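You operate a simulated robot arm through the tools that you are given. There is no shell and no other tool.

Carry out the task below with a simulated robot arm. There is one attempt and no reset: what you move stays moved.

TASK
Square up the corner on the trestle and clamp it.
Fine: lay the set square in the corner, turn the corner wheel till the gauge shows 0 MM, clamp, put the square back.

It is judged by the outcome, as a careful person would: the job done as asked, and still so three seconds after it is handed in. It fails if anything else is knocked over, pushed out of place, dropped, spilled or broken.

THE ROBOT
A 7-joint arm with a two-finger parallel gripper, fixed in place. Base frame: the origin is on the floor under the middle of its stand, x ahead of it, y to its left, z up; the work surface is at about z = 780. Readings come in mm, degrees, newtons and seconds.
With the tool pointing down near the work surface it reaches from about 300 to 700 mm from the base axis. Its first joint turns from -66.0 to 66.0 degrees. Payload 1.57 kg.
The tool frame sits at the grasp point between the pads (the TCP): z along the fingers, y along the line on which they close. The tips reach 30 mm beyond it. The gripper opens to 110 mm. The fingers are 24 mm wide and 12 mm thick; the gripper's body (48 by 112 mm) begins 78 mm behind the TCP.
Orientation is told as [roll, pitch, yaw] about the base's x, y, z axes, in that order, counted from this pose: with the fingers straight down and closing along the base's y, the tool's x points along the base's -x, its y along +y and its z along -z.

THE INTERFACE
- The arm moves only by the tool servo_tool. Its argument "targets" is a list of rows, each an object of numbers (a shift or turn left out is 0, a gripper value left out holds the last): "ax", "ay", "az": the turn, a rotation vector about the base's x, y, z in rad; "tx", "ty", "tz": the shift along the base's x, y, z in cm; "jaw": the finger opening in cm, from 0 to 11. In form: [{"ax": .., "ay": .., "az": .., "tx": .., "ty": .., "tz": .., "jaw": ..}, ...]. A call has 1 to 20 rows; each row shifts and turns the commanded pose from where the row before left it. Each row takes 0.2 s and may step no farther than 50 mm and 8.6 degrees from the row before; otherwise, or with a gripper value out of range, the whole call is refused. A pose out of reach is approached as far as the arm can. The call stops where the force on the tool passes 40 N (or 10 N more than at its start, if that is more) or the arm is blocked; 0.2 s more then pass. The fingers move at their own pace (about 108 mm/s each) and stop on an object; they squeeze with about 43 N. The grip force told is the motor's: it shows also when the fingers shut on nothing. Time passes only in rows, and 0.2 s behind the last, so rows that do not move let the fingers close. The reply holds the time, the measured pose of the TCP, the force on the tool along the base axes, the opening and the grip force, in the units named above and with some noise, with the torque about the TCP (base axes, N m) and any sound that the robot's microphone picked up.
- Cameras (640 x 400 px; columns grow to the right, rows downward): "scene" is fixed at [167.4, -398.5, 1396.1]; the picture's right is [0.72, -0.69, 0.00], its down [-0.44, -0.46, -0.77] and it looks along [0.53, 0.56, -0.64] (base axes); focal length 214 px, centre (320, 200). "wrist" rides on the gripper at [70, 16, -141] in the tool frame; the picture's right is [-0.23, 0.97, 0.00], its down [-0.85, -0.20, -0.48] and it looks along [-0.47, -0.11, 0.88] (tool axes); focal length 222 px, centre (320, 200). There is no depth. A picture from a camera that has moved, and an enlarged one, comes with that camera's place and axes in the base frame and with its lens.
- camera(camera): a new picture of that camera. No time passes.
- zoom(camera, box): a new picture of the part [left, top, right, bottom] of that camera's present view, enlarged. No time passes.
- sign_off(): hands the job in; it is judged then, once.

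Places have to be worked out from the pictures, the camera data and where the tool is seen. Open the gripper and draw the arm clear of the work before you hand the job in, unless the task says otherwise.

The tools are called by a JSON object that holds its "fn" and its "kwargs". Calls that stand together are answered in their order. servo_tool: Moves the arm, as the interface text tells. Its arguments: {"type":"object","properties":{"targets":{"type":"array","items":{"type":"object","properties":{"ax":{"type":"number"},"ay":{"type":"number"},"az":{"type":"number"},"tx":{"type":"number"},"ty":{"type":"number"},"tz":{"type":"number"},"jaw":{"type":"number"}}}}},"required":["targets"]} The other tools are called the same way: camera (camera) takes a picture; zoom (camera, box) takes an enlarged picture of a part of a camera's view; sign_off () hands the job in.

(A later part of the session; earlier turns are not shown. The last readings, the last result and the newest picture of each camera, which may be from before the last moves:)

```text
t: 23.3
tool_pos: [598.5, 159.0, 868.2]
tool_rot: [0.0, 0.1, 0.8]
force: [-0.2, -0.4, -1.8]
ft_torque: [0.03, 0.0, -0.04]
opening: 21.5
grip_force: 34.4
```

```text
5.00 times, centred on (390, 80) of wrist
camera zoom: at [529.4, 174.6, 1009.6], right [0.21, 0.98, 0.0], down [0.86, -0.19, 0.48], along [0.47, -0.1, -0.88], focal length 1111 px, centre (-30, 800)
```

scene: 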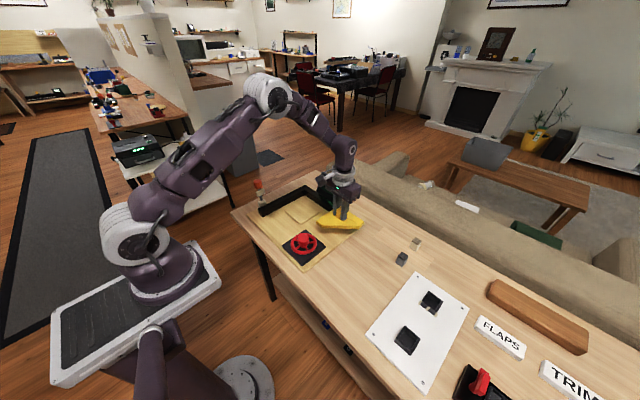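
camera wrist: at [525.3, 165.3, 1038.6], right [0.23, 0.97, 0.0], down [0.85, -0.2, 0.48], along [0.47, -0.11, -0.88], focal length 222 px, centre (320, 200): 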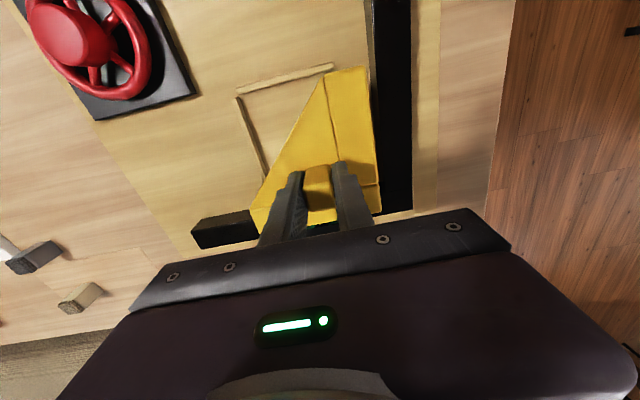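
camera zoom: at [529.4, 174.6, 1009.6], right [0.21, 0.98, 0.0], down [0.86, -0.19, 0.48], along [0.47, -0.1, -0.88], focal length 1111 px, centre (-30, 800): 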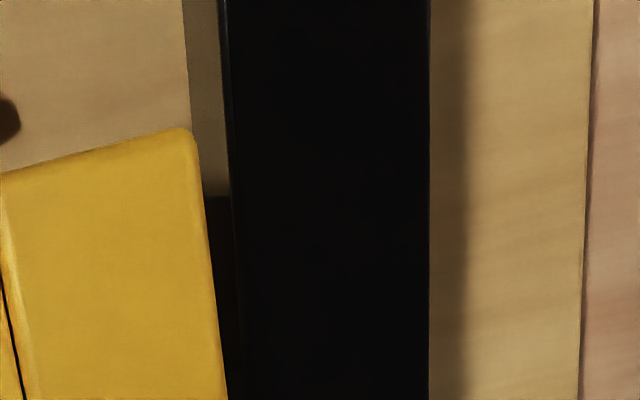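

With refined numbers, the square's +x edge is about 4–5 mm short of the y-arm and its +y edge about 3 mm short of the x-arm, with yaw aligned. I'll nudge back 1 mm in each and lower toward the board.

{"fn": "servo_tool", "kwargs": {"targets": [{"tx": -0.1, "ty": -0.1, "tz": -0.2, "jaw": 0}, {"tz": -0.5}, {"tz": -0.5}, {"tz": -0.5}, {"tz": -0.5}, {"tz": -0.4}, {"tz": -0.3}]}}

{"fn": "zoom", "kwargs": {"camera": "scene", "box": [270, 170, 350, 230]}}

{"fn": "zoom", "kwargs": {"camera": "wrist", "box": [230, 60, 430, 240]}}

```text
t: 24.9
tool_pos: [597.3, 157.3, 837.8]
tool_rot: [-0.1, 0.2, 0.8]
force: [-0.8, -1.3, -2.9]
ft_torque: [0.01, -0.01, 0.0]
opening: 21.5
grip_force: 35.3
```

```text
6.67 times, centred on (310, 200) of scene
camera zoom: at [167.4, -398.5, 1396.1], right [0.72, -0.69, 0.0], down [-0.44, -0.46, -0.77], along [0.53, 0.56, -0.64], focal length 1430 px, centre (387, 200)
```

zoom: 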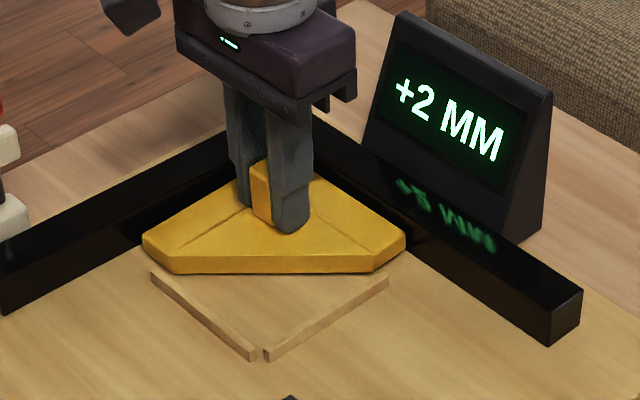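

```text
2.22 times, centred on (330, 150) of wrist
camera zoom: at [528.2, 173.7, 979.8], right [0.21, 0.98, 0.0], down [0.86, -0.19, 0.48], along [0.47, -0.1, -0.88], focal length 494 px, centre (298, 311)
```

zoom: 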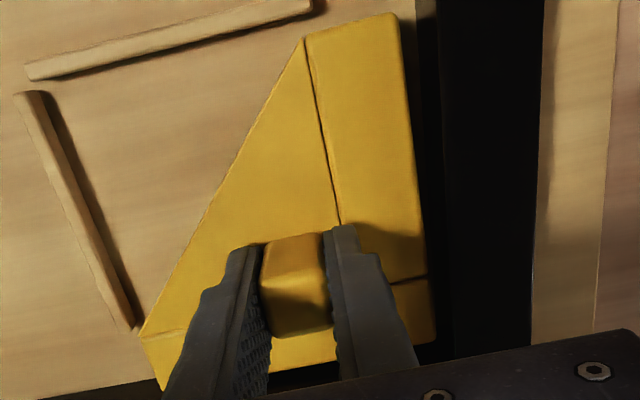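

The gauge has come on and reads +2 MM. I'll continue down in small steps until the square rests on the board.

{"fn": "servo_tool", "kwargs": {"targets": [{"tz": -0.2, "jaw": 0}, {"tz": -0.1}, {"tz": -0.1}, {"tz": 0}]}}

{"fn": "zoom", "kwargs": {"camera": "scene", "box": [280, 180, 340, 218]}}

```text
t: 25.9
tool_pos: [599.1, 158.0, 835.7]
tool_rot: [0.0, 0.1, 0.9]
force: [-1.0, 1.6, 13.6]
ft_torque: [0.3, 1.16, -0.09]
opening: 21.8
grip_force: 34.5
```

```text
10.53 times, centred on (310, 199) of scene
camera zoom: at [167.1, -398.5, 1396.1], right [0.72, -0.69, 0.0], down [-0.44, -0.46, -0.77], along [0.53, 0.56, -0.64], focal length 2258 px, centre (425, 210)
```

zoom: 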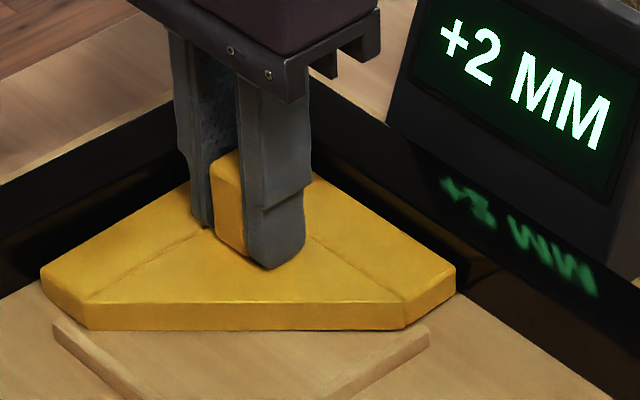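

The square's -x end has touched the board (13 N at about rx=-70 mm). I'll ease up about 1.5 mm to relieve the pressure and then slide it gently into the corner while watching the forces.

{"fn": "servo_tool", "kwargs": {"targets": [{"tz": 0.1, "jaw": 0}, {"tz": 0.05}, {"tx": 0.1}, {"tx": 0.1}]}}

{"fn": "servo_tool", "kwargs": {"targets": [{"ty": 0.1, "jaw": 0}, {"tx": 0.1}, {"tx": 0}]}}

{"fn": "zoom", "kwargs": {"camera": "scene", "box": [270, 170, 350, 230]}}

{"fn": "zoom", "kwargs": {"camera": "wrist", "box": [230, 60, 430, 240]}}

```text
t: 26.9
tool_pos: [599.7, 158.6, 837.7]
tool_rot: [0.1, 0.2, 0.8]
force: [0.6, 0.1, -2.1]
ft_torque: [-0.01, 0.0, 0.03]
opening: 21.5
grip_force: 34.4
```

```text
t: 27.7
tool_pos: [601.0, 159.6, 837.3]
tool_rot: [0.0, 0.2, 0.7]
force: [-1.8, -0.2, -2.4]
ft_torque: [-0.04, 0.07, -0.1]
opening: 21.6
grip_force: 34.4
```

```text
6.67 times, centred on (310, 200) of scene
camera zoom: at [167.4, -398.5, 1396.1], right [0.72, -0.69, 0.0], down [-0.44, -0.46, -0.77], along [0.53, 0.56, -0.64], focal length 1430 px, centre (387, 200)
```

zoom: 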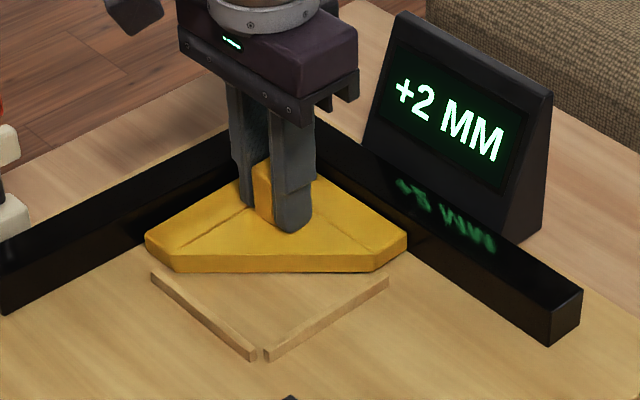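

```text
2.22 times, centred on (330, 150) of wrist
camera zoom: at [531.2, 175.0, 978.0], right [0.21, 0.98, 0.0], down [0.86, -0.19, 0.48], along [0.47, -0.1, -0.88], focal length 494 px, centre (298, 311)
```

zoom: 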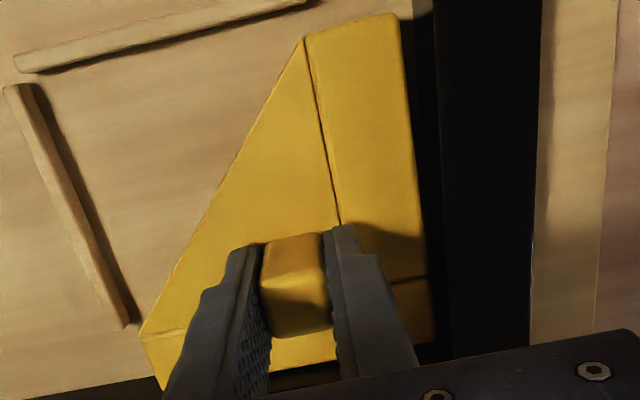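

A slight -1.8 N in x suggests near contact with the y-arm. I'll continue with 1 mm nudges, first x and then y, reading forces.

{"fn": "servo_tool", "kwargs": {"targets": [{"tx": 0.1, "jaw": 0}, {"tx": 0}]}}

{"fn": "servo_tool", "kwargs": {"targets": [{"ty": 0.1, "jaw": 0}, {"ty": 0.1}, {"ty": 0}]}}

{"fn": "servo_tool", "kwargs": {"targets": [{"ty": 0.1, "jaw": 0}, {"ty": 0}]}}

{"fn": "zoom", "kwargs": {"camera": "wrist", "box": [345, 120, 435, 220]}}

{"fn": "zoom", "kwargs": {"camera": "wrist", "box": [345, 40, 435, 120]}}

{"fn": "zoom", "kwargs": {"camera": "wrist", "box": [220, 170, 320, 250]}}

```text
t: 28.3
tool_pos: [600.5, 159.4, 836.3]
tool_rot: [0.0, 0.2, 0.8]
force: [-7.2, -1.7, -2.2]
ft_torque: [-0.11, 0.28, -0.59]
opening: 21.7
grip_force: 34.9
```

```text
t: 29.1
tool_pos: [601.2, 160.0, 836.8]
tool_rot: [0.0, 0.2, 0.8]
force: [-10.0, -1.5, -4.6]
ft_torque: [0.05, 0.57, -0.85]
opening: 21.5
grip_force: 34.6
```

```text
t: 29.7
tool_pos: [600.9, 162.0, 838.1]
tool_rot: [0.0, 0.1, 0.8]
force: [-9.2, -4.1, -3.7]
ft_torque: [-0.08, 0.49, -0.9]
opening: 21.7
grip_force: 34.5
```

```text
4.00 times, centred on (390, 170) of wrist
camera zoom: at [532.0, 177.4, 978.6], right [0.21, 0.98, 0.0], down [0.86, -0.19, 0.48], along [0.47, -0.1, -0.88], focal length 888 px, centre (40, 320)
```

zoom: 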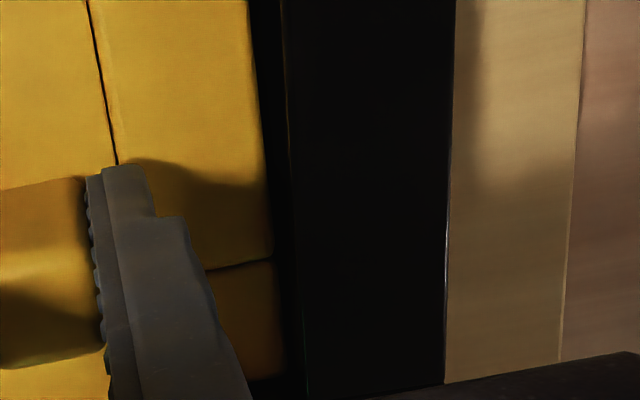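

```text
5.00 times, centred on (390, 80) of wrist
camera zoom: at [532.0, 177.4, 978.6], right [0.21, 0.98, 0.0], down [0.86, -0.19, 0.48], along [0.47, -0.1, -0.88], focal length 1111 px, centre (-30, 800)
```

zoom: 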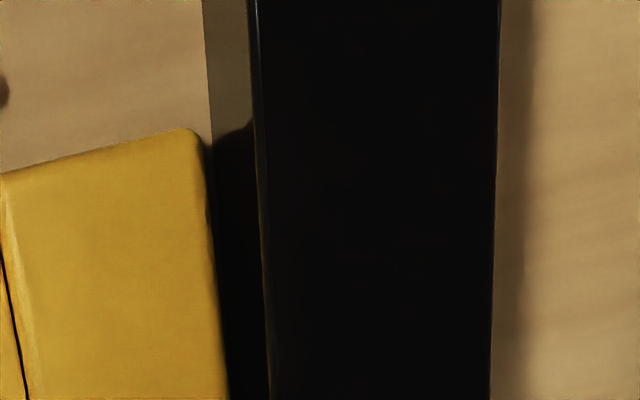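

```text
5.00 times, centred on (270, 210) of wrist
camera zoom: at [532.0, 177.4, 978.6], right [0.21, 0.98, 0.0], down [0.86, -0.19, 0.48], along [0.47, -0.1, -0.88], focal length 1111 px, centre (570, 150)
```

zoom: 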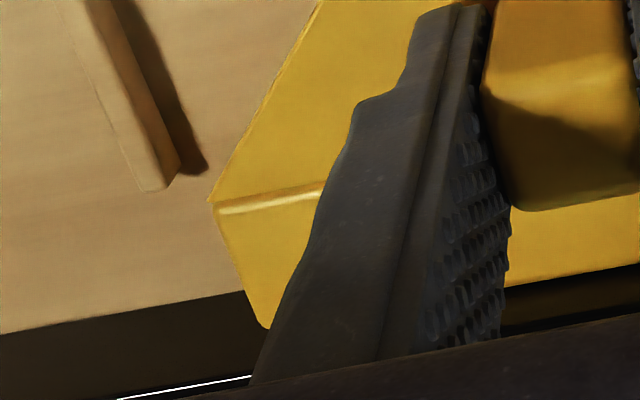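

Contact with the y-arm is at the end of the y-leg (torque -0.9 N·m means ry≈-75 mm), so the square is turned slightly too far counter-clockwise. I'll rotate back about 0.5° and check the torque.

{"fn": "servo_tool", "kwargs": {"targets": [{"az": -0.005, "jaw": 0}, {"az": -0.004}, {"tx": 0}]}}

{"fn": "zoom", "kwargs": {"camera": "scene", "box": [270, 170, 350, 230]}}

```text
t: 30.5
tool_pos: [601.7, 162.0, 836.3]
tool_rot: [0.1, 0.0, 0.3]
force: [-6.6, -1.5, -0.9]
ft_torque: [-0.09, 0.15, -0.24]
opening: 21.7
grip_force: 34.4
```

```text
6.67 times, centred on (310, 200) of scene
camera zoom: at [167.2, -398.5, 1396.1], right [0.72, -0.69, 0.0], down [-0.44, -0.46, -0.77], along [0.53, 0.56, -0.64], focal length 1430 px, centre (387, 200)
```

zoom: 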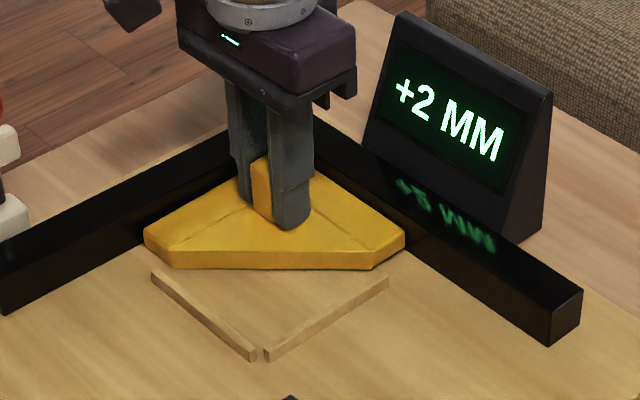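

The y-leg now lies nearly flush on the y-arm. I'll ease x slightly and push on in +y until the x-arm resists.

{"fn": "servo_tool", "kwargs": {"targets": [{"tx": -0.05, "ty": 0.1, "az": -0.002, "jaw": 0}, {"ty": 0}]}}

{"fn": "servo_tool", "kwargs": {"targets": [{"ty": 0.1, "jaw": 0}, {"ty": 0}]}}

{"fn": "servo_tool", "kwargs": {"targets": [{"ty": 0.1, "jaw": 0}, {"ty": 0}]}}

```text
t: 31.1
tool_pos: [601.3, 162.1, 836.8]
tool_rot: [-0.1, 0.1, 0.2]
force: [-3.0, -5.7, 0.6]
ft_torque: [-0.1, 0.09, -0.12]
opening: 21.6
grip_force: 34.6
```

```text
t: 31.7
tool_pos: [602.1, 162.4, 837.2]
tool_rot: [-0.1, 0.1, 0.0]
force: [-0.9, -15.7, 2.8]
ft_torque: [-0.23, 0.0, -0.18]
opening: 21.8
grip_force: 34.9
```

```text
t: 32.3
tool_pos: [602.6, 161.7, 836.4]
tool_rot: [-0.2, 0.1, 0.1]
force: [2.9, -26.2, 4.9]
ft_torque: [-0.38, -0.13, -0.18]
opening: 21.9
grip_force: 34.9
```

Both legs are now against the arms (26 N in y, with a near-zero yaw torque). I'll relieve the y push and lower onto the board.

{"fn": "servo_tool", "kwargs": {"targets": [{"ty": -0.2, "tx": -0.02, "jaw": 0}, {"tz": -0.1}, {"tz": -0.1}, {"tz": 0}]}}

{"fn": "zoom", "kwargs": {"camera": "scene", "box": [270, 170, 350, 230]}}

```text
t: 33.3
tool_pos: [601.9, 161.5, 835.2]
tool_rot: [0.0, 0.1, 0.2]
force: [2.6, -22.5, 10.4]
ft_torque: [-0.11, 0.39, -0.23]
opening: 21.7
grip_force: 34.5
```

```text
6.67 times, centred on (310, 200) of scene
camera zoom: at [167.2, -399.1, 1395.9], right [0.72, -0.69, 0.0], down [-0.44, -0.46, -0.77], along [0.53, 0.56, -0.64], focal length 1430 px, centre (387, 200)
```

zoom: 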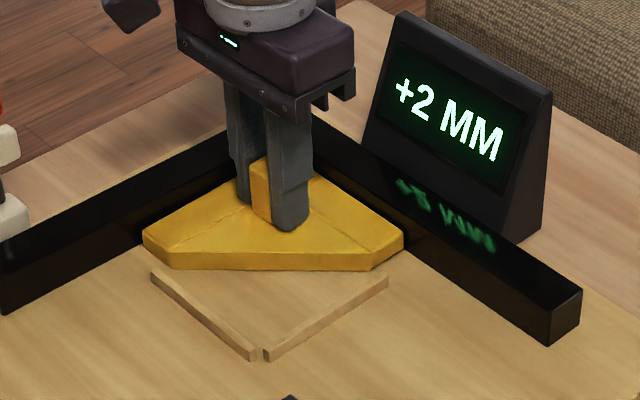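

The y force is still -22 N (stiction), so I'll back off a little more in y before releasing.

{"fn": "servo_tool", "kwargs": {"targets": [{"ty": -0.1, "jaw": 0}, {"ty": -0.1}, {"ty": 0}]}}

```text
t: 34.1
tool_pos: [600.1, 161.1, 835.6]
tool_rot: [0.1, 0.0, 0.2]
force: [4.0, -8.3, 14.4]
ft_torque: [-0.02, 0.79, -0.28]
opening: 21.9
grip_force: 34.7
```

{"fn": "servo_tool", "kwargs": {"targets": [{"ty": -0.08, "tz": 0.05, "jaw": 0}, {"ty": 0}, {"jaw": 2.6}, {"jaw": 3.4}, {"jaw": 4}]}}

{"fn": "zoom", "kwargs": {"camera": "scene", "box": [270, 170, 350, 230]}}

{"fn": "zoom", "kwargs": {"camera": "wrist", "box": [230, 60, 430, 240]}}

```text
t: 35.3
tool_pos: [600.9, 160.2, 835.7]
tool_rot: [0.1, 0.1, 0.2]
force: [1.1, 0.0, 0.4]
ft_torque: [0.0, 0.02, 0.01]
opening: 40.2
grip_force: 0.1
```

```text
6.67 times, centred on (310, 200) of scene
camera zoom: at [167.4, -398.5, 1396.1], right [0.72, -0.69, 0.0], down [-0.44, -0.46, -0.77], along [0.53, 0.56, -0.64], focal length 1430 px, centre (387, 200)
```

zoom: 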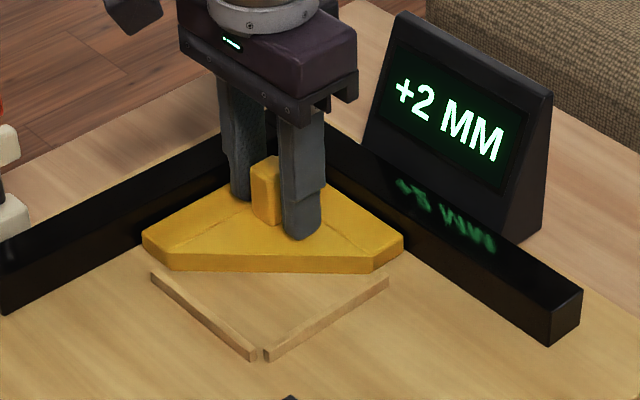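

```text
2.22 times, centred on (330, 150) of wrist
camera zoom: at [531.8, 176.7, 977.1], right [0.22, 0.97, 0.0], down [0.86, -0.2, 0.48], along [0.46, -0.11, -0.88], focal length 494 px, centre (298, 311)
```

zoom: 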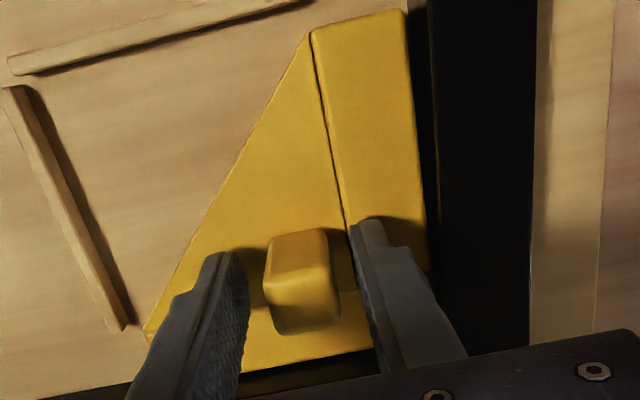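

The square lies in the corner and the gauge reads +2 MM. I'll raise clear and move over the wheel hub at about (455.5,-11.7).

{"fn": "servo_tool", "kwargs": {"targets": [{"tz": 1, "jaw": 5}, {"tz": 3}, {"tz": 3}, {"tz": 3}, {"tx": -3.5, "ty": -4}, {"tx": -3.5, "ty": -3.5}, {"tx": -3.5, "ty": -4}, {"tx": -3.5, "ty": -3.5}, {"tx": -0.5, "ty": -2.2, "jaw": 7}, {"tz": 0}]}}

{"fn": "camera", "kwargs": {"camera": "wrist"}}

{"fn": "zoom", "kwargs": {"camera": "scene", "box": [240, 165, 360, 265]}}

```text
refused: row 5 steps farther than a row can; nothing moved
```

```text
taken
camera wrist: at [531.8, 176.7, 977.1], right [0.22, 0.97, 0.0], down [0.86, -0.2, 0.48], along [0.46, -0.11, -0.88], focal length 222 px, centre (320, 200)
```

wrist: 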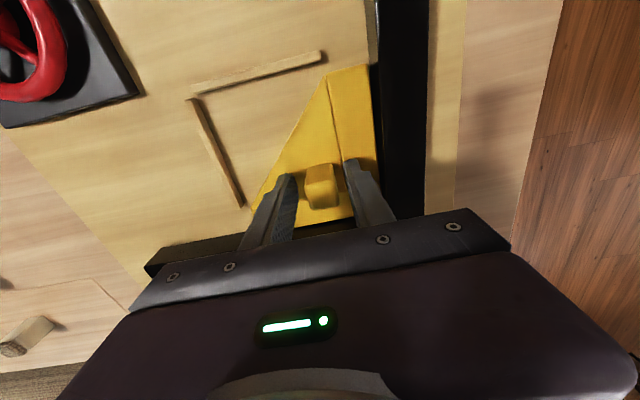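

```text
4.00 times, centred on (300, 215) of scene
camera zoom: at [167.4, -398.5, 1396.1], right [0.72, -0.69, 0.0], down [-0.44, -0.46, -0.77], along [0.53, 0.56, -0.64], focal length 858 px, centre (400, 140)
```

zoom: 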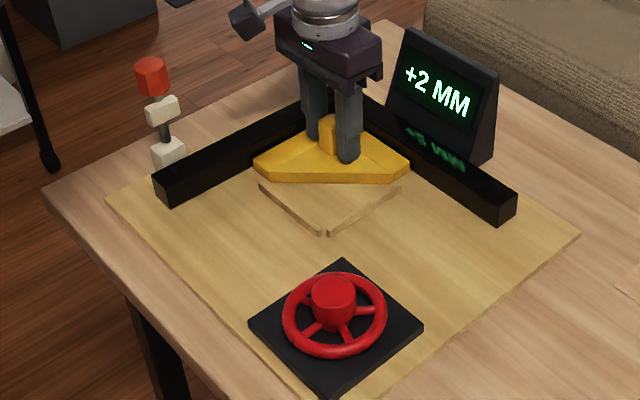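

That row was over the step limit, so I'm splitting it into smaller steps: rise first, then move over the wheel.

{"fn": "servo_tool", "kwargs": {"targets": [{"tz": 1, "jaw": 4.6}, {"tz": 3}, {"tz": 3}, {"tz": 3}, {"tx": -3, "ty": -3.5}, {"tx": -3, "ty": -3.5}, {"tx": -3, "ty": -3.5}, {"tx": -3, "ty": -3.5}, {"tx": -2.5, "ty": -3.2, "jaw": 7}, {"tz": 0}]}}

{"fn": "camera", "kwargs": {"camera": "wrist"}}

{"fn": "zoom", "kwargs": {"camera": "wrist", "box": [220, 60, 420, 220]}}

{"fn": "zoom", "kwargs": {"camera": "scene", "box": [240, 165, 360, 265]}}

```text
t: 37.5
tool_pos: [456.5, -12.0, 938.4]
tool_rot: [-0.1, 0.0, 0.1]
force: [-0.4, -0.6, 0.2]
ft_torque: [0.02, 0.0, 0.0]
opening: 69.8
grip_force: 0.0
```

```text
taken
camera wrist: at [387.4, 4.9, 1079.2], right [0.22, 0.97, 0.0], down [0.86, -0.2, 0.48], along [0.46, -0.11, -0.88], focal length 222 px, centre (320, 200)
```

wrist: 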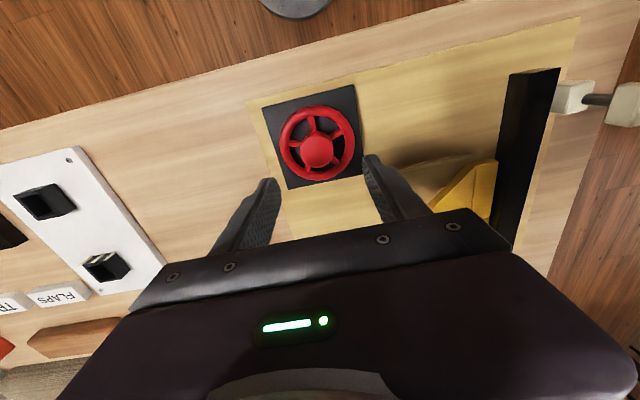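

```text
2.50 times, centred on (320, 140) of wrist
camera zoom: at [387.4, 4.9, 1079.2], right [0.22, 0.97, 0.0], down [0.86, -0.2, 0.48], along [0.46, -0.11, -0.88], focal length 555 px, centre (320, 350)
```

zoom: 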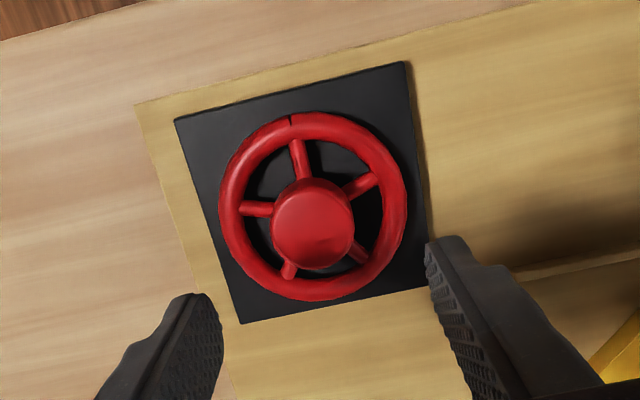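

```text
4.00 times, centred on (300, 215) of scene
camera zoom: at [167.3, -398.5, 1396.1], right [0.72, -0.69, 0.0], down [-0.44, -0.46, -0.77], along [0.53, 0.56, -0.64], focal length 858 px, centre (400, 140)
```

zoom: 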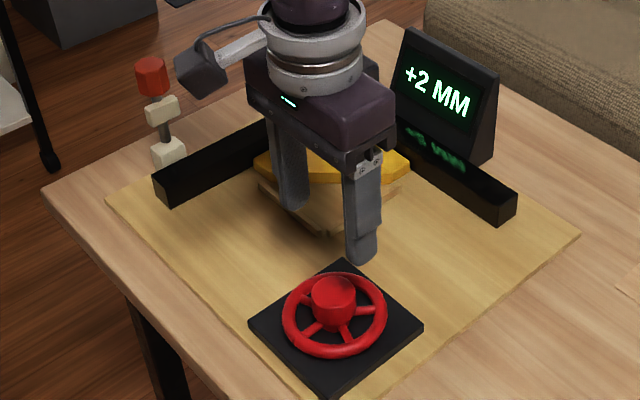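

The hub seems centred at about (454,-13.5). I'll descend to tips just above the hub and recheck the centring.

{"fn": "servo_tool", "kwargs": {"targets": [{"tz": -3, "tx": -0.15, "ty": -0.1, "jaw": 6.5}, {"tz": -2.7}, {"tz": 0}]}}

{"fn": "zoom", "kwargs": {"camera": "wrist", "box": [240, 100, 400, 220]}}

{"fn": "zoom", "kwargs": {"camera": "scene", "box": [265, 195, 345, 260]}}

```text
t: 38.3
tool_pos: [454.9, -14.4, 879.2]
tool_rot: [-0.1, 0.2, 0.2]
force: [-0.4, -0.9, -0.8]
ft_torque: [-0.02, 0.01, 0.0]
opening: 65.0
grip_force: 0.0
```

```text
3.33 times, centred on (320, 160) of wrist
camera zoom: at [385.0, 3.0, 1020.8], right [0.22, 0.97, 0.0], down [0.86, -0.2, 0.48], along [0.46, -0.11, -0.88], focal length 740 px, centre (320, 333)
```

zoom: 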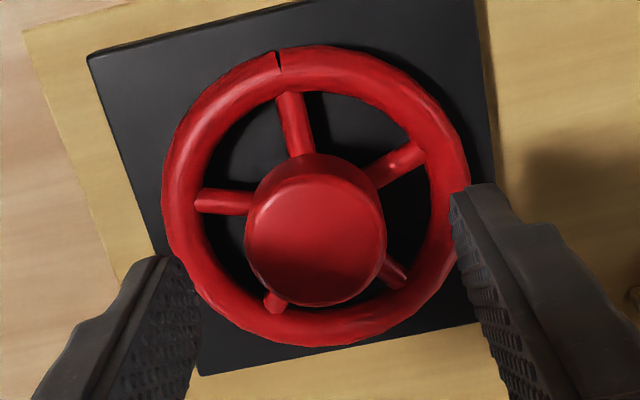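

```text
6.15 times, centred on (305, 228) of scene
camera zoom: at [167.4, -398.5, 1396.1], right [0.72, -0.69, 0.0], down [-0.44, -0.46, -0.77], along [0.53, 0.56, -0.64], focal length 1320 px, centre (412, 31)
```

zoom: 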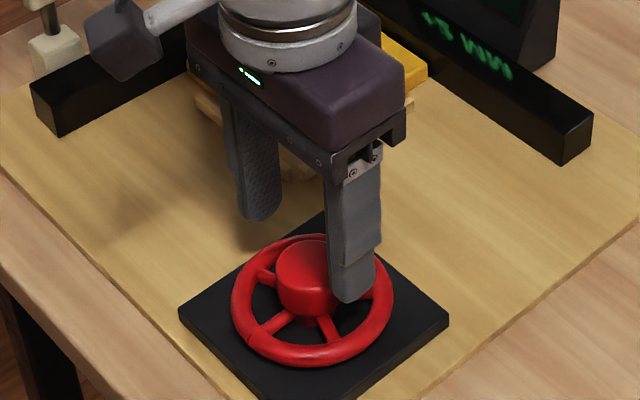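

The hub is at about (456.5,-14.8). I'll correct x by +1.5 mm, descend until the tips are at about z 812 (above the rim), and close on the hub.

{"fn": "servo_tool", "kwargs": {"targets": [{"tz": -1.5, "tx": 0.15, "jaw": 6}, {"tz": -1.2}, {"tz": -0.8}, {"tz": -0.3, "jaw": 5}, {"jaw": 4.4}, {"jaw": 3}, {"jaw": 2}, {"jaw": 2}]}}

{"fn": "zoom", "kwargs": {"camera": "wrist", "box": [240, 100, 400, 220]}}

{"fn": "zoom", "kwargs": {"camera": "scene", "box": [265, 170, 345, 260]}}

```text
t: 39.2
tool_pos: [456.8, -14.1, 847.7]
tool_rot: [-0.1, -0.1, 0.2]
force: [-0.3, 1.0, 12.1]
ft_torque: [0.05, 0.15, -0.01]
opening: 53.0
grip_force: 1.8
stopped in row 4: the force on the tool passed its limit at 71 N (the readings are from after the stop); the commanded pose is now the measured one
```

```text
3.33 times, centred on (320, 160) of wrist
camera zoom: at [387.0, 3.8, 988.2], right [0.22, 0.97, 0.0], down [0.85, -0.2, 0.48], along [0.47, -0.11, -0.88], focal length 740 px, centre (320, 333)
```

zoom: 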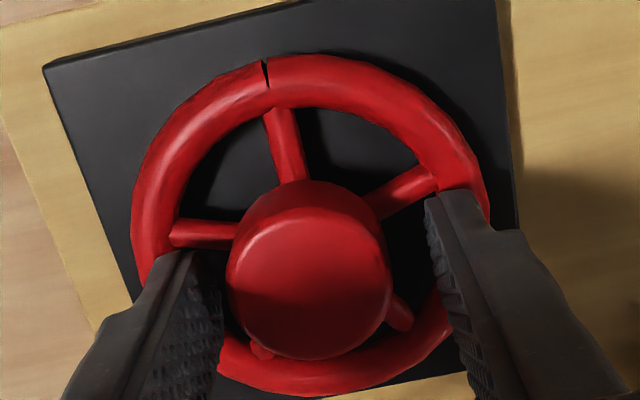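

```text
4.44 times, centred on (305, 215) of scene
camera zoom: at [167.2, -398.5, 1396.1], right [0.72, -0.69, 0.0], down [-0.44, -0.46, -0.77], along [0.53, 0.56, -0.64], focal length 953 px, centre (387, 133)
```

zoom: 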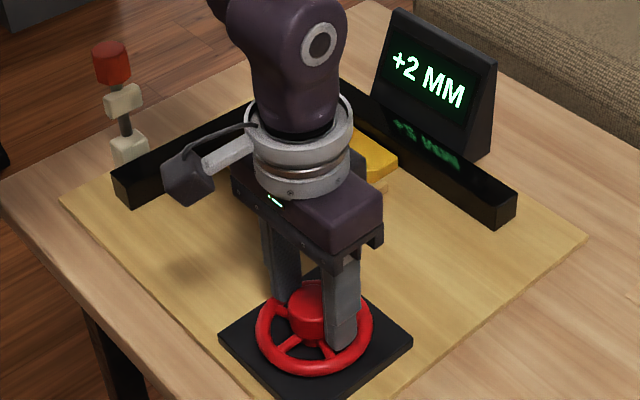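

The tips touched the rim top at about z 817.5. I'll raise 2 mm and close on the hub above the rim.

{"fn": "servo_tool", "kwargs": {"targets": [{"tz": 0.2, "jaw": 5.2}, {"jaw": 4.4}, {"jaw": 3}, {"jaw": 1}, {"jaw": 1}]}}

{"fn": "zoom", "kwargs": {"camera": "wrist", "box": [240, 100, 400, 220]}}

{"fn": "zoom", "kwargs": {"camera": "scene", "box": [265, 170, 345, 260]}}

```text
t: 40.4
tool_pos: [456.5, -14.5, 847.9]
tool_rot: [-0.2, 0.0, 0.0]
force: [2.0, -25.5, -5.8]
ft_torque: [-0.23, -0.02, 0.09]
opening: 37.4
grip_force: 43.6
```

```text
3.33 times, centred on (320, 160) of wrist
camera zoom: at [387.4, 2.1, 989.6], right [0.23, 0.97, 0.0], down [0.86, -0.2, 0.48], along [0.47, -0.11, -0.88], focal length 740 px, centre (320, 333)
```

zoom: 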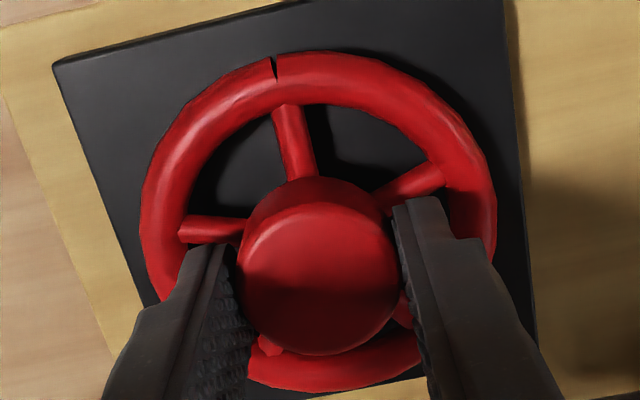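

```text
4.44 times, centred on (305, 215) of scene
camera zoom: at [167.5, -399.1, 1395.9], right [0.72, -0.69, 0.0], down [-0.44, -0.46, -0.77], along [0.53, 0.56, -0.64], focal length 953 px, centre (387, 133)
```

zoom: 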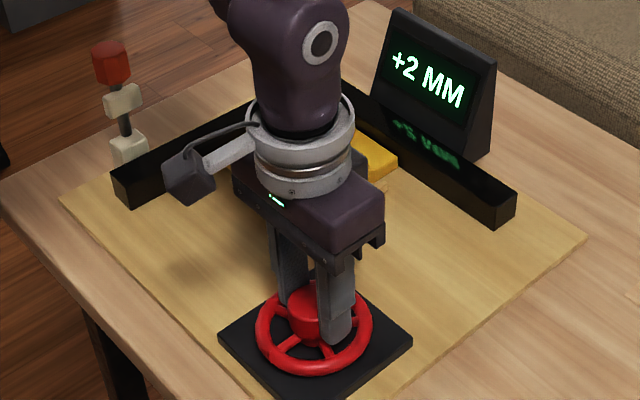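

Gripped at 37.4 mm, with -25 N of lateral force in y meaning the hub is ~2.5 mm further toward -y. I'll recentre, then try a small turn and watch the gauge.

{"fn": "servo_tool", "kwargs": {"targets": [{"ty": -0.15, "jaw": 0}, {"ty": -0.1, "tz": 0.05}, {"ty": 0}]}}

{"fn": "servo_tool", "kwargs": {"targets": [{"az": 0.06, "jaw": 0}, {"az": 0.06}, {"az": 0.06}, {"az": 0}]}}

{"fn": "zoom", "kwargs": {"camera": "scene", "box": [265, 170, 345, 260]}}

{"fn": "zoom", "kwargs": {"camera": "wrist", "box": [240, 100, 400, 220]}}

```text
t: 41.2
tool_pos: [457.4, -14.4, 848.1]
tool_rot: [0.1, 0.0, 0.2]
force: [2.2, -9.7, -26.4]
ft_torque: [-0.73, -0.66, 0.03]
opening: 37.7
grip_force: 44.2
```

```text
t: 42.2
tool_pos: [457.0, -15.2, 848.1]
tool_rot: [0.0, 0.0, 10.6]
force: [4.4, 5.9, -16.6]
ft_torque: [-0.43, 0.6, -0.02]
opening: 37.8
grip_force: 43.1
```

```text
4.44 times, centred on (305, 215) of scene
camera zoom: at [167.7, -398.3, 1396.1], right [0.73, -0.69, 0.0], down [-0.44, -0.46, -0.77], along [0.53, 0.56, -0.64], focal length 953 px, centre (387, 133)
```

zoom: 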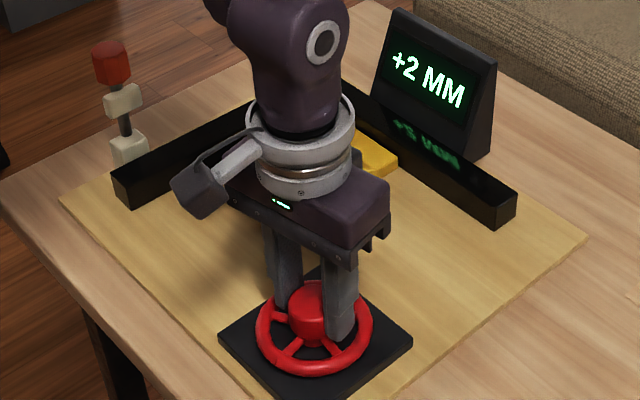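

```text
3.33 times, centred on (320, 160) of wrist
camera zoom: at [385.4, -11.0, 989.8], right [0.04, 1.0, 0.0], down [0.88, -0.04, 0.48], along [0.48, -0.02, -0.88], focal length 740 px, centre (320, 333)
```

zoom: 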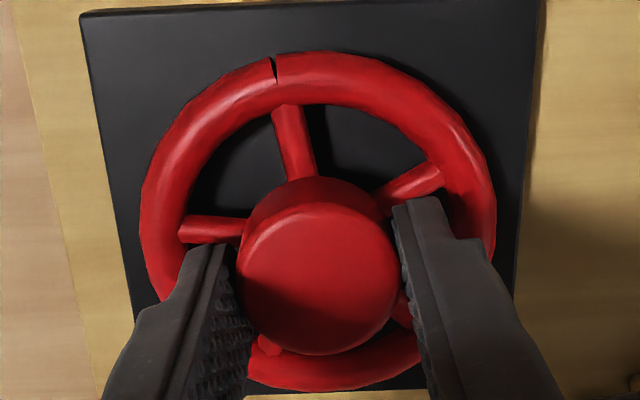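

The wheel turns with the gripper. After +10.4° the gauge still shows +2, so I'll relieve the vertical pull and continue another +23°.

{"fn": "servo_tool", "kwargs": {"targets": [{"tz": -0.1, "az": 0.08, "jaw": 0}, {"az": 0.08}, {"az": 0.08}, {"az": 0.08}, {"az": 0.08}, {"az": 0}]}}

{"fn": "zoom", "kwargs": {"camera": "scene", "box": [265, 170, 345, 260]}}

{"fn": "zoom", "kwargs": {"camera": "wrist", "box": [240, 100, 400, 220]}}

```text
t: 43.6
tool_pos: [456.5, -13.6, 848.3]
tool_rot: [0.0, -0.1, 33.5]
force: [-1.5, 26.2, 31.0]
ft_torque: [1.2, 0.36, -0.03]
opening: 37.5
grip_force: 43.6
```

```text
4.44 times, centred on (305, 215) of scene
camera zoom: at [166.9, -397.9, 1396.3], right [0.73, -0.69, 0.0], down [-0.44, -0.46, -0.77], along [0.53, 0.56, -0.64], focal length 953 px, centre (387, 133)
```

zoom: 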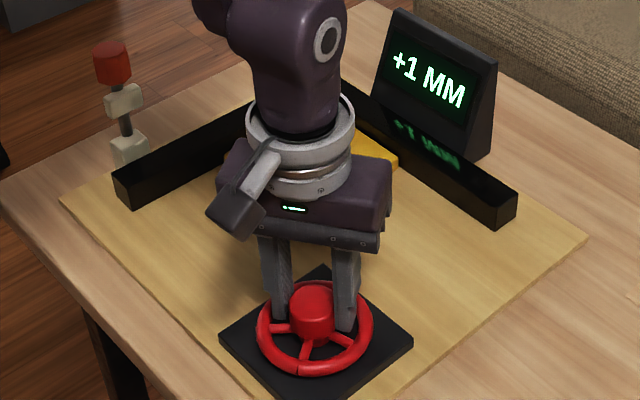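

```text
3.33 times, centred on (320, 160) of wrist
camera zoom: at [389.3, -38.7, 989.4], right [-0.35, 0.94, 0.0], down [0.82, 0.31, 0.48], along [0.45, 0.17, -0.88], focal length 740 px, centre (320, 333)
```

zoom: 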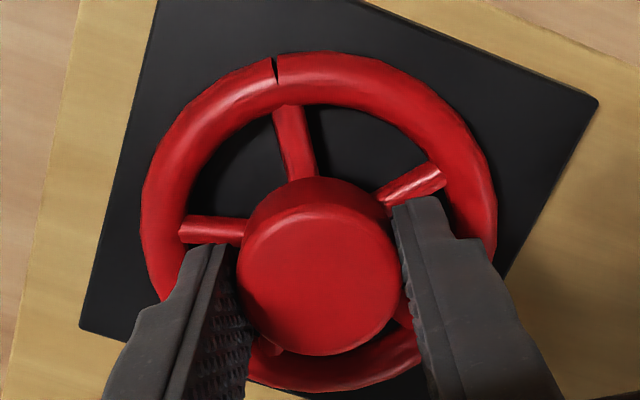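

Counter-clockwise works: the gauge now reads +1 MM. I'll relieve the side and vertical forces and keep turning another ~18°.

{"fn": "servo_tool", "kwargs": {"targets": [{"tz": 0.15, "ty": 0.15, "jaw": 0}, {"ty": 0.1, "az": 0.08}, {"az": 0.08}, {"az": 0.08}, {"az": 0.08}, {"az": 0}]}}

{"fn": "zoom", "kwargs": {"camera": "scene", "box": [310, 165, 350, 210]}}

```text
t: 45.0
tool_pos: [456.4, -14.3, 848.8]
tool_rot: [0.1, 0.1, 51.7]
force: [5.8, -9.2, -29.5]
ft_torque: [-0.97, -0.21, 0.0]
opening: 37.8
grip_force: 43.5
```

```text
8.89 times, centred on (330, 188) of scene
camera zoom: at [167.9, -398.7, 1396.0], right [0.72, -0.69, 0.0], down [-0.44, -0.46, -0.77], along [0.53, 0.56, -0.64], focal length 1906 px, centre (231, 311)
```

zoom: 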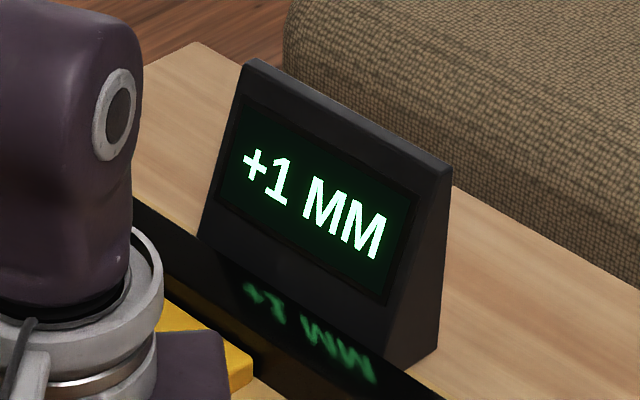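

Still +1 at 51.7°. I'll trim z slightly and turn a further ~14°.

{"fn": "servo_tool", "kwargs": {"targets": [{"tz": -0.07, "jaw": 0}, {"az": 0.08}, {"az": 0.08}, {"az": 0.08}, {"az": 0}]}}

{"fn": "zoom", "kwargs": {"camera": "scene", "box": [310, 165, 350, 210]}}

```text
t: 46.2
tool_pos: [455.0, -13.1, 848.3]
tool_rot: [0.0, 0.1, 65.5]
force: [-5.1, -13.3, 4.5]
ft_torque: [-0.89, -0.01, 0.01]
opening: 37.7
grip_force: 43.4
```

```text
8.89 times, centred on (330, 188) of scene
camera zoom: at [167.2, -398.8, 1396.0], right [0.72, -0.69, 0.0], down [-0.44, -0.46, -0.77], along [0.53, 0.56, -0.64], focal length 1906 px, centre (231, 311)
```

zoom: 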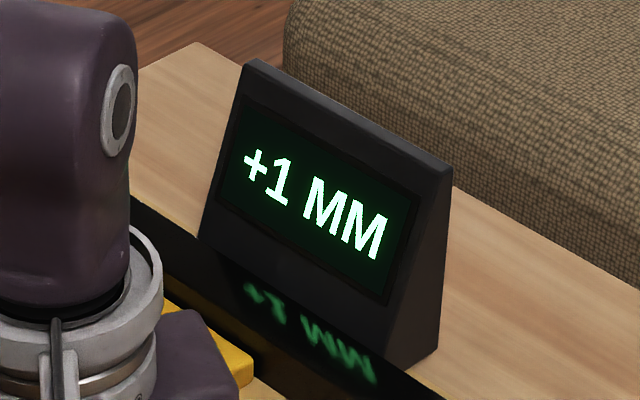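

{"fn": "servo_tool", "kwargs": {"targets": [{"ty": -0.1, "jaw": 0}, {"az": 0.08}, {"az": 0.08}, {"az": 0.08}, {"az": 0}]}}

{"fn": "zoom", "kwargs": {"camera": "scene", "box": [310, 165, 350, 210]}}

{"fn": "zoom", "kwargs": {"camera": "wrist", "box": [240, 100, 400, 220]}}

```text
t: 47.4
tool_pos: [455.5, -13.7, 847.9]
tool_rot: [0.1, -0.1, 79.3]
force: [-21.8, 4.4, 20.1]
ft_torque: [-0.24, 0.37, -0.01]
opening: 37.5
grip_force: 43.9
```

```text
8.89 times, centred on (330, 188) of scene
camera zoom: at [166.6, -398.4, 1396.2], right [0.72, -0.69, 0.0], down [-0.44, -0.46, -0.77], along [0.53, 0.56, -0.64], focal length 1906 px, centre (231, 311)
```

zoom: 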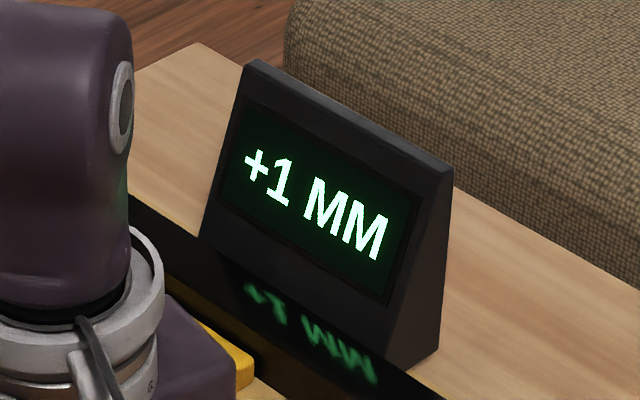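

```text
3.33 times, centred on (320, 160) of wrist
camera zoom: at [426.8, -78.4, 989.7], right [-0.91, 0.4, 0.0], down [0.35, 0.8, 0.48], along [0.19, 0.44, -0.88], focal length 740 px, centre (320, 333)
```

zoom: 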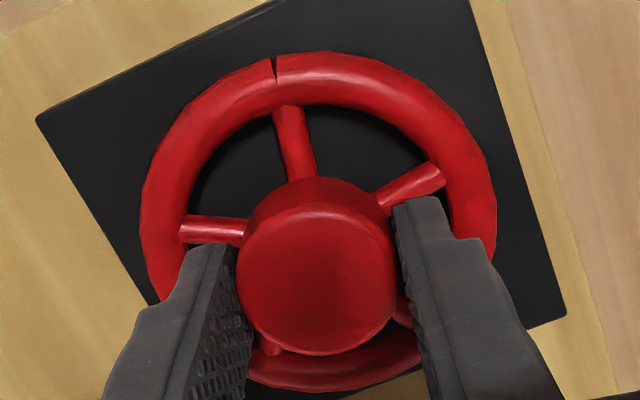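

Still +1 at 79°. I'll trim the forces and keep turning in ~14° increments.

{"fn": "servo_tool", "kwargs": {"targets": [{"tx": -0.15, "tz": 0.08, "jaw": 0}, {"az": 0.08}, {"az": 0.08}, {"az": 0.08}, {"az": 0}]}}

{"fn": "zoom", "kwargs": {"camera": "scene", "box": [310, 165, 350, 210]}}

```text
t: 48.6
tool_pos: [454.7, -13.3, 849.2]
tool_rot: [0.0, -0.1, 93.0]
force: [4.3, 10.9, -31.8]
ft_torque: [0.43, 0.44, -0.01]
opening: 37.8
grip_force: 43.3
```

```text
8.89 times, centred on (330, 188) of scene
camera zoom: at [168.0, -398.3, 1396.1], right [0.72, -0.69, 0.0], down [-0.44, -0.46, -0.77], along [0.53, 0.56, -0.64], focal length 1906 px, centre (231, 311)
```

zoom: 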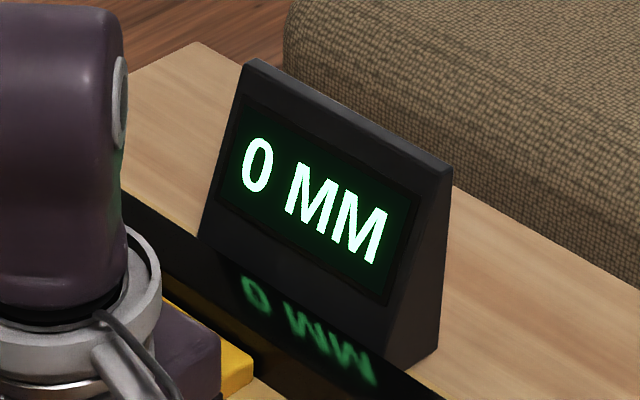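

It reads 0 MM at 93°, just past the change from +1. A further ~13° puts it well inside the 0 band.

{"fn": "servo_tool", "kwargs": {"targets": [{"tz": -0.08, "jaw": 0}, {"az": 0.08}, {"az": 0.08}, {"az": 0.07}, {"az": 0}]}}

{"fn": "zoom", "kwargs": {"camera": "scene", "box": [310, 165, 350, 210]}}

{"fn": "zoom", "kwargs": {"camera": "wrist", "box": [240, 100, 400, 220]}}

```text
t: 49.8
tool_pos: [455.6, -13.3, 849.2]
tool_rot: [0.0, 0.0, 106.2]
force: [-2.4, 12.7, 5.3]
ft_torque: [0.25, 0.6, -0.01]
opening: 37.6
grip_force: 43.5
```

```text
8.89 times, centred on (330, 188) of scene
camera zoom: at [167.2, -398.2, 1396.2], right [0.72, -0.69, 0.0], down [-0.44, -0.46, -0.77], along [0.53, 0.56, -0.64], focal length 1906 px, centre (231, 311)
```

zoom: 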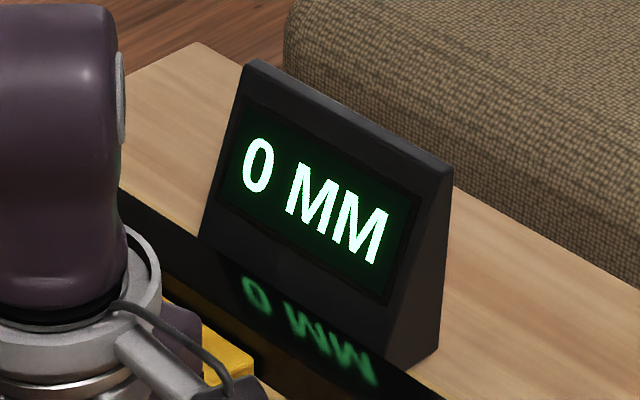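

```text
3.33 times, centred on (320, 160) of wrist
camera zoom: at [458.6, -84.4, 990.1], right [-1.0, -0.05, 0.0], down [-0.05, 0.88, 0.48], along [-0.03, 0.48, -0.88], focal length 740 px, centre (320, 333)
```

zoom: 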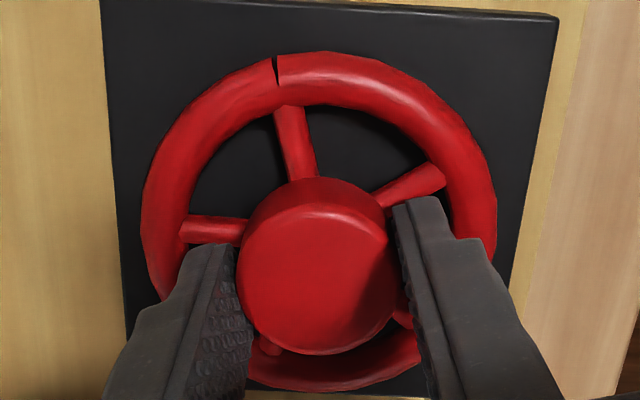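

0 MM holds at 106°. I'll release the hub, lift off, and re-read the gauge.

{"fn": "servo_tool", "kwargs": {"targets": [{"jaw": 3.9}, {"jaw": 4.4}, {"jaw": 5}, {"tz": 1}, {"tz": 3}, {"tz": 4}, {"tz": 4}]}}

{"fn": "camera", "kwargs": {"camera": "wrist"}}

{"fn": "zoom", "kwargs": {"camera": "scene", "box": [240, 165, 360, 265]}}

```text
t: 51.4
tool_pos: [454.1, -15.7, 968.2]
tool_rot: [0.1, 0.0, 106.1]
force: [-0.6, -0.7, 0.7]
ft_torque: [0.03, 0.01, 0.01]
opening: 50.0
grip_force: 0.1
```

```text
taken
camera wrist: at [457.7, -86.4, 1110.1], right [-1.0, -0.05, 0.0], down [-0.04, 0.88, 0.48], along [-0.03, 0.48, -0.88], focal length 222 px, centre (320, 200)
```

wrist: 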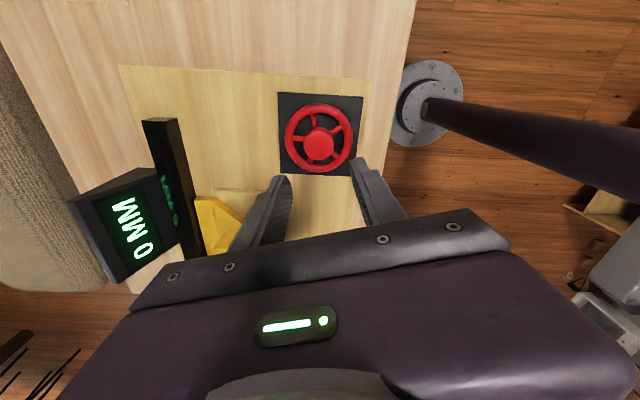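

```text
4.00 times, centred on (300, 215) of scene
camera zoom: at [167.4, -398.5, 1396.1], right [0.72, -0.69, 0.0], down [-0.44, -0.46, -0.77], along [0.53, 0.56, -0.64], focal length 858 px, centre (400, 140)
```

zoom: 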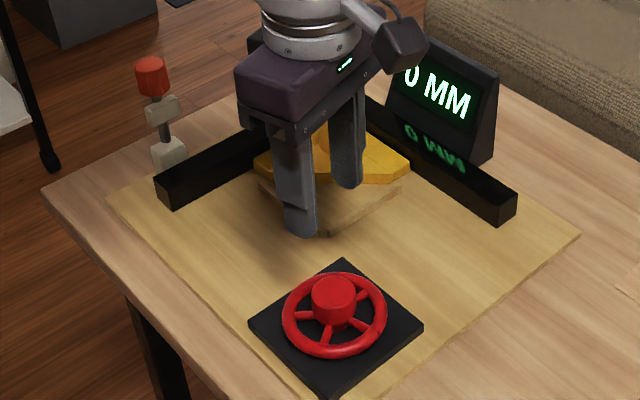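

The gauge stays at 0 MM with the wheel released. Next I'll look at the clamp closely from the -y side with the wrist camera.

{"fn": "servo_tool", "kwargs": {"targets": [{"tz": 3, "ty": 3}, {"tz": 3, "ty": 3.5}, {"tz": 2, "ty": 4}, {"ty": 4.5}, {"ty": 4.5, "tx": 1}, {"tz": 0}]}}

{"fn": "camera", "kwargs": {"camera": "wrist"}}

{"fn": "zoom", "kwargs": {"camera": "wrist", "box": [260, 100, 380, 220]}}

```text
t: 52.8
tool_pos: [466.3, 182.5, 1046.6]
tool_rot: [0.0, 0.0, 106.0]
force: [0.4, 0.0, -0.1]
ft_torque: [-0.01, -0.01, -0.02]
opening: 50.0
grip_force: 0.1
```

```text
taken
camera wrist: at [470.2, 111.9, 1188.7], right [-1.0, -0.05, 0.0], down [-0.05, 0.88, 0.48], along [-0.02, 0.48, -0.88], focal length 222 px, centre (320, 200)
```

wrist: 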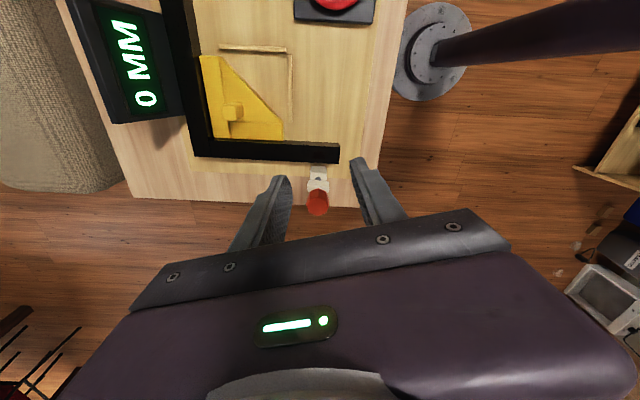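

```text
3.33 times, centred on (320, 160) of wrist
camera zoom: at [470.2, 111.9, 1188.7], right [-1.0, -0.05, 0.0], down [-0.05, 0.88, 0.48], along [-0.02, 0.48, -0.88], focal length 740 px, centre (320, 333)
```

zoom: 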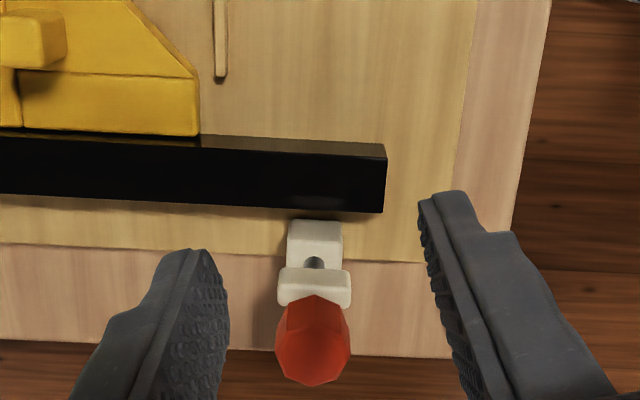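

The clamp is an upright lever, knob centre (466,266) spanning z≈885–924, with a cross-shoe that would land on the x-arm if swung toward -y. I'll turn to yaw 90 so the jaws close along x (the knob can pivot between the pads) and position above it.

{"fn": "servo_tool", "kwargs": {"targets": [{"az": -0.07, "ty": 2, "jaw": 6.5}, {"az": -0.07, "ty": 2}, {"az": -0.07, "ty": 2}, {"az": -0.07, "ty": 2.3, "tz": -2}, {"tz": -3}, {"tz": 0}]}}

{"fn": "zoom", "kwargs": {"camera": "wrist", "box": [240, 100, 400, 220]}}

{"fn": "zoom", "kwargs": {"camera": "scene", "box": [235, 150, 305, 210]}}

```text
t: 54.2
tool_pos: [464.6, 264.6, 999.0]
tool_rot: [0.0, 0.0, 90.1]
force: [-0.1, -0.2, 0.1]
ft_torque: [0.01, -0.02, 0.0]
opening: 65.4
grip_force: 0.0
```

```text
3.33 times, centred on (320, 160) of wrist
camera zoom: at [448.9, 196.4, 1139.6], right [-0.97, 0.23, 0.0], down [0.2, 0.86, 0.48], along [0.11, 0.47, -0.88], focal length 740 px, centre (320, 333)
```

zoom: 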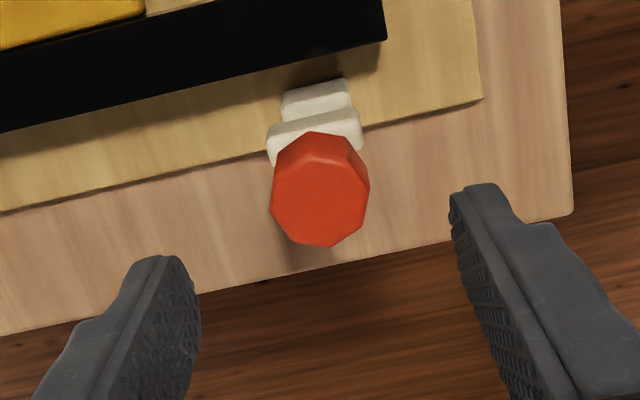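

```text
6.67 times, centred on (270, 180) of scene
camera zoom: at [167.4, -398.5, 1396.1], right [0.72, -0.69, 0.0], down [-0.44, -0.46, -0.77], along [0.53, 0.56, -0.64], focal length 1430 px, centre (653, 333)
```

zoom: 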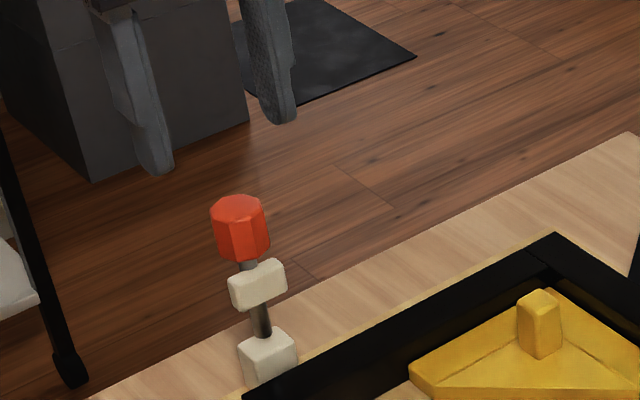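

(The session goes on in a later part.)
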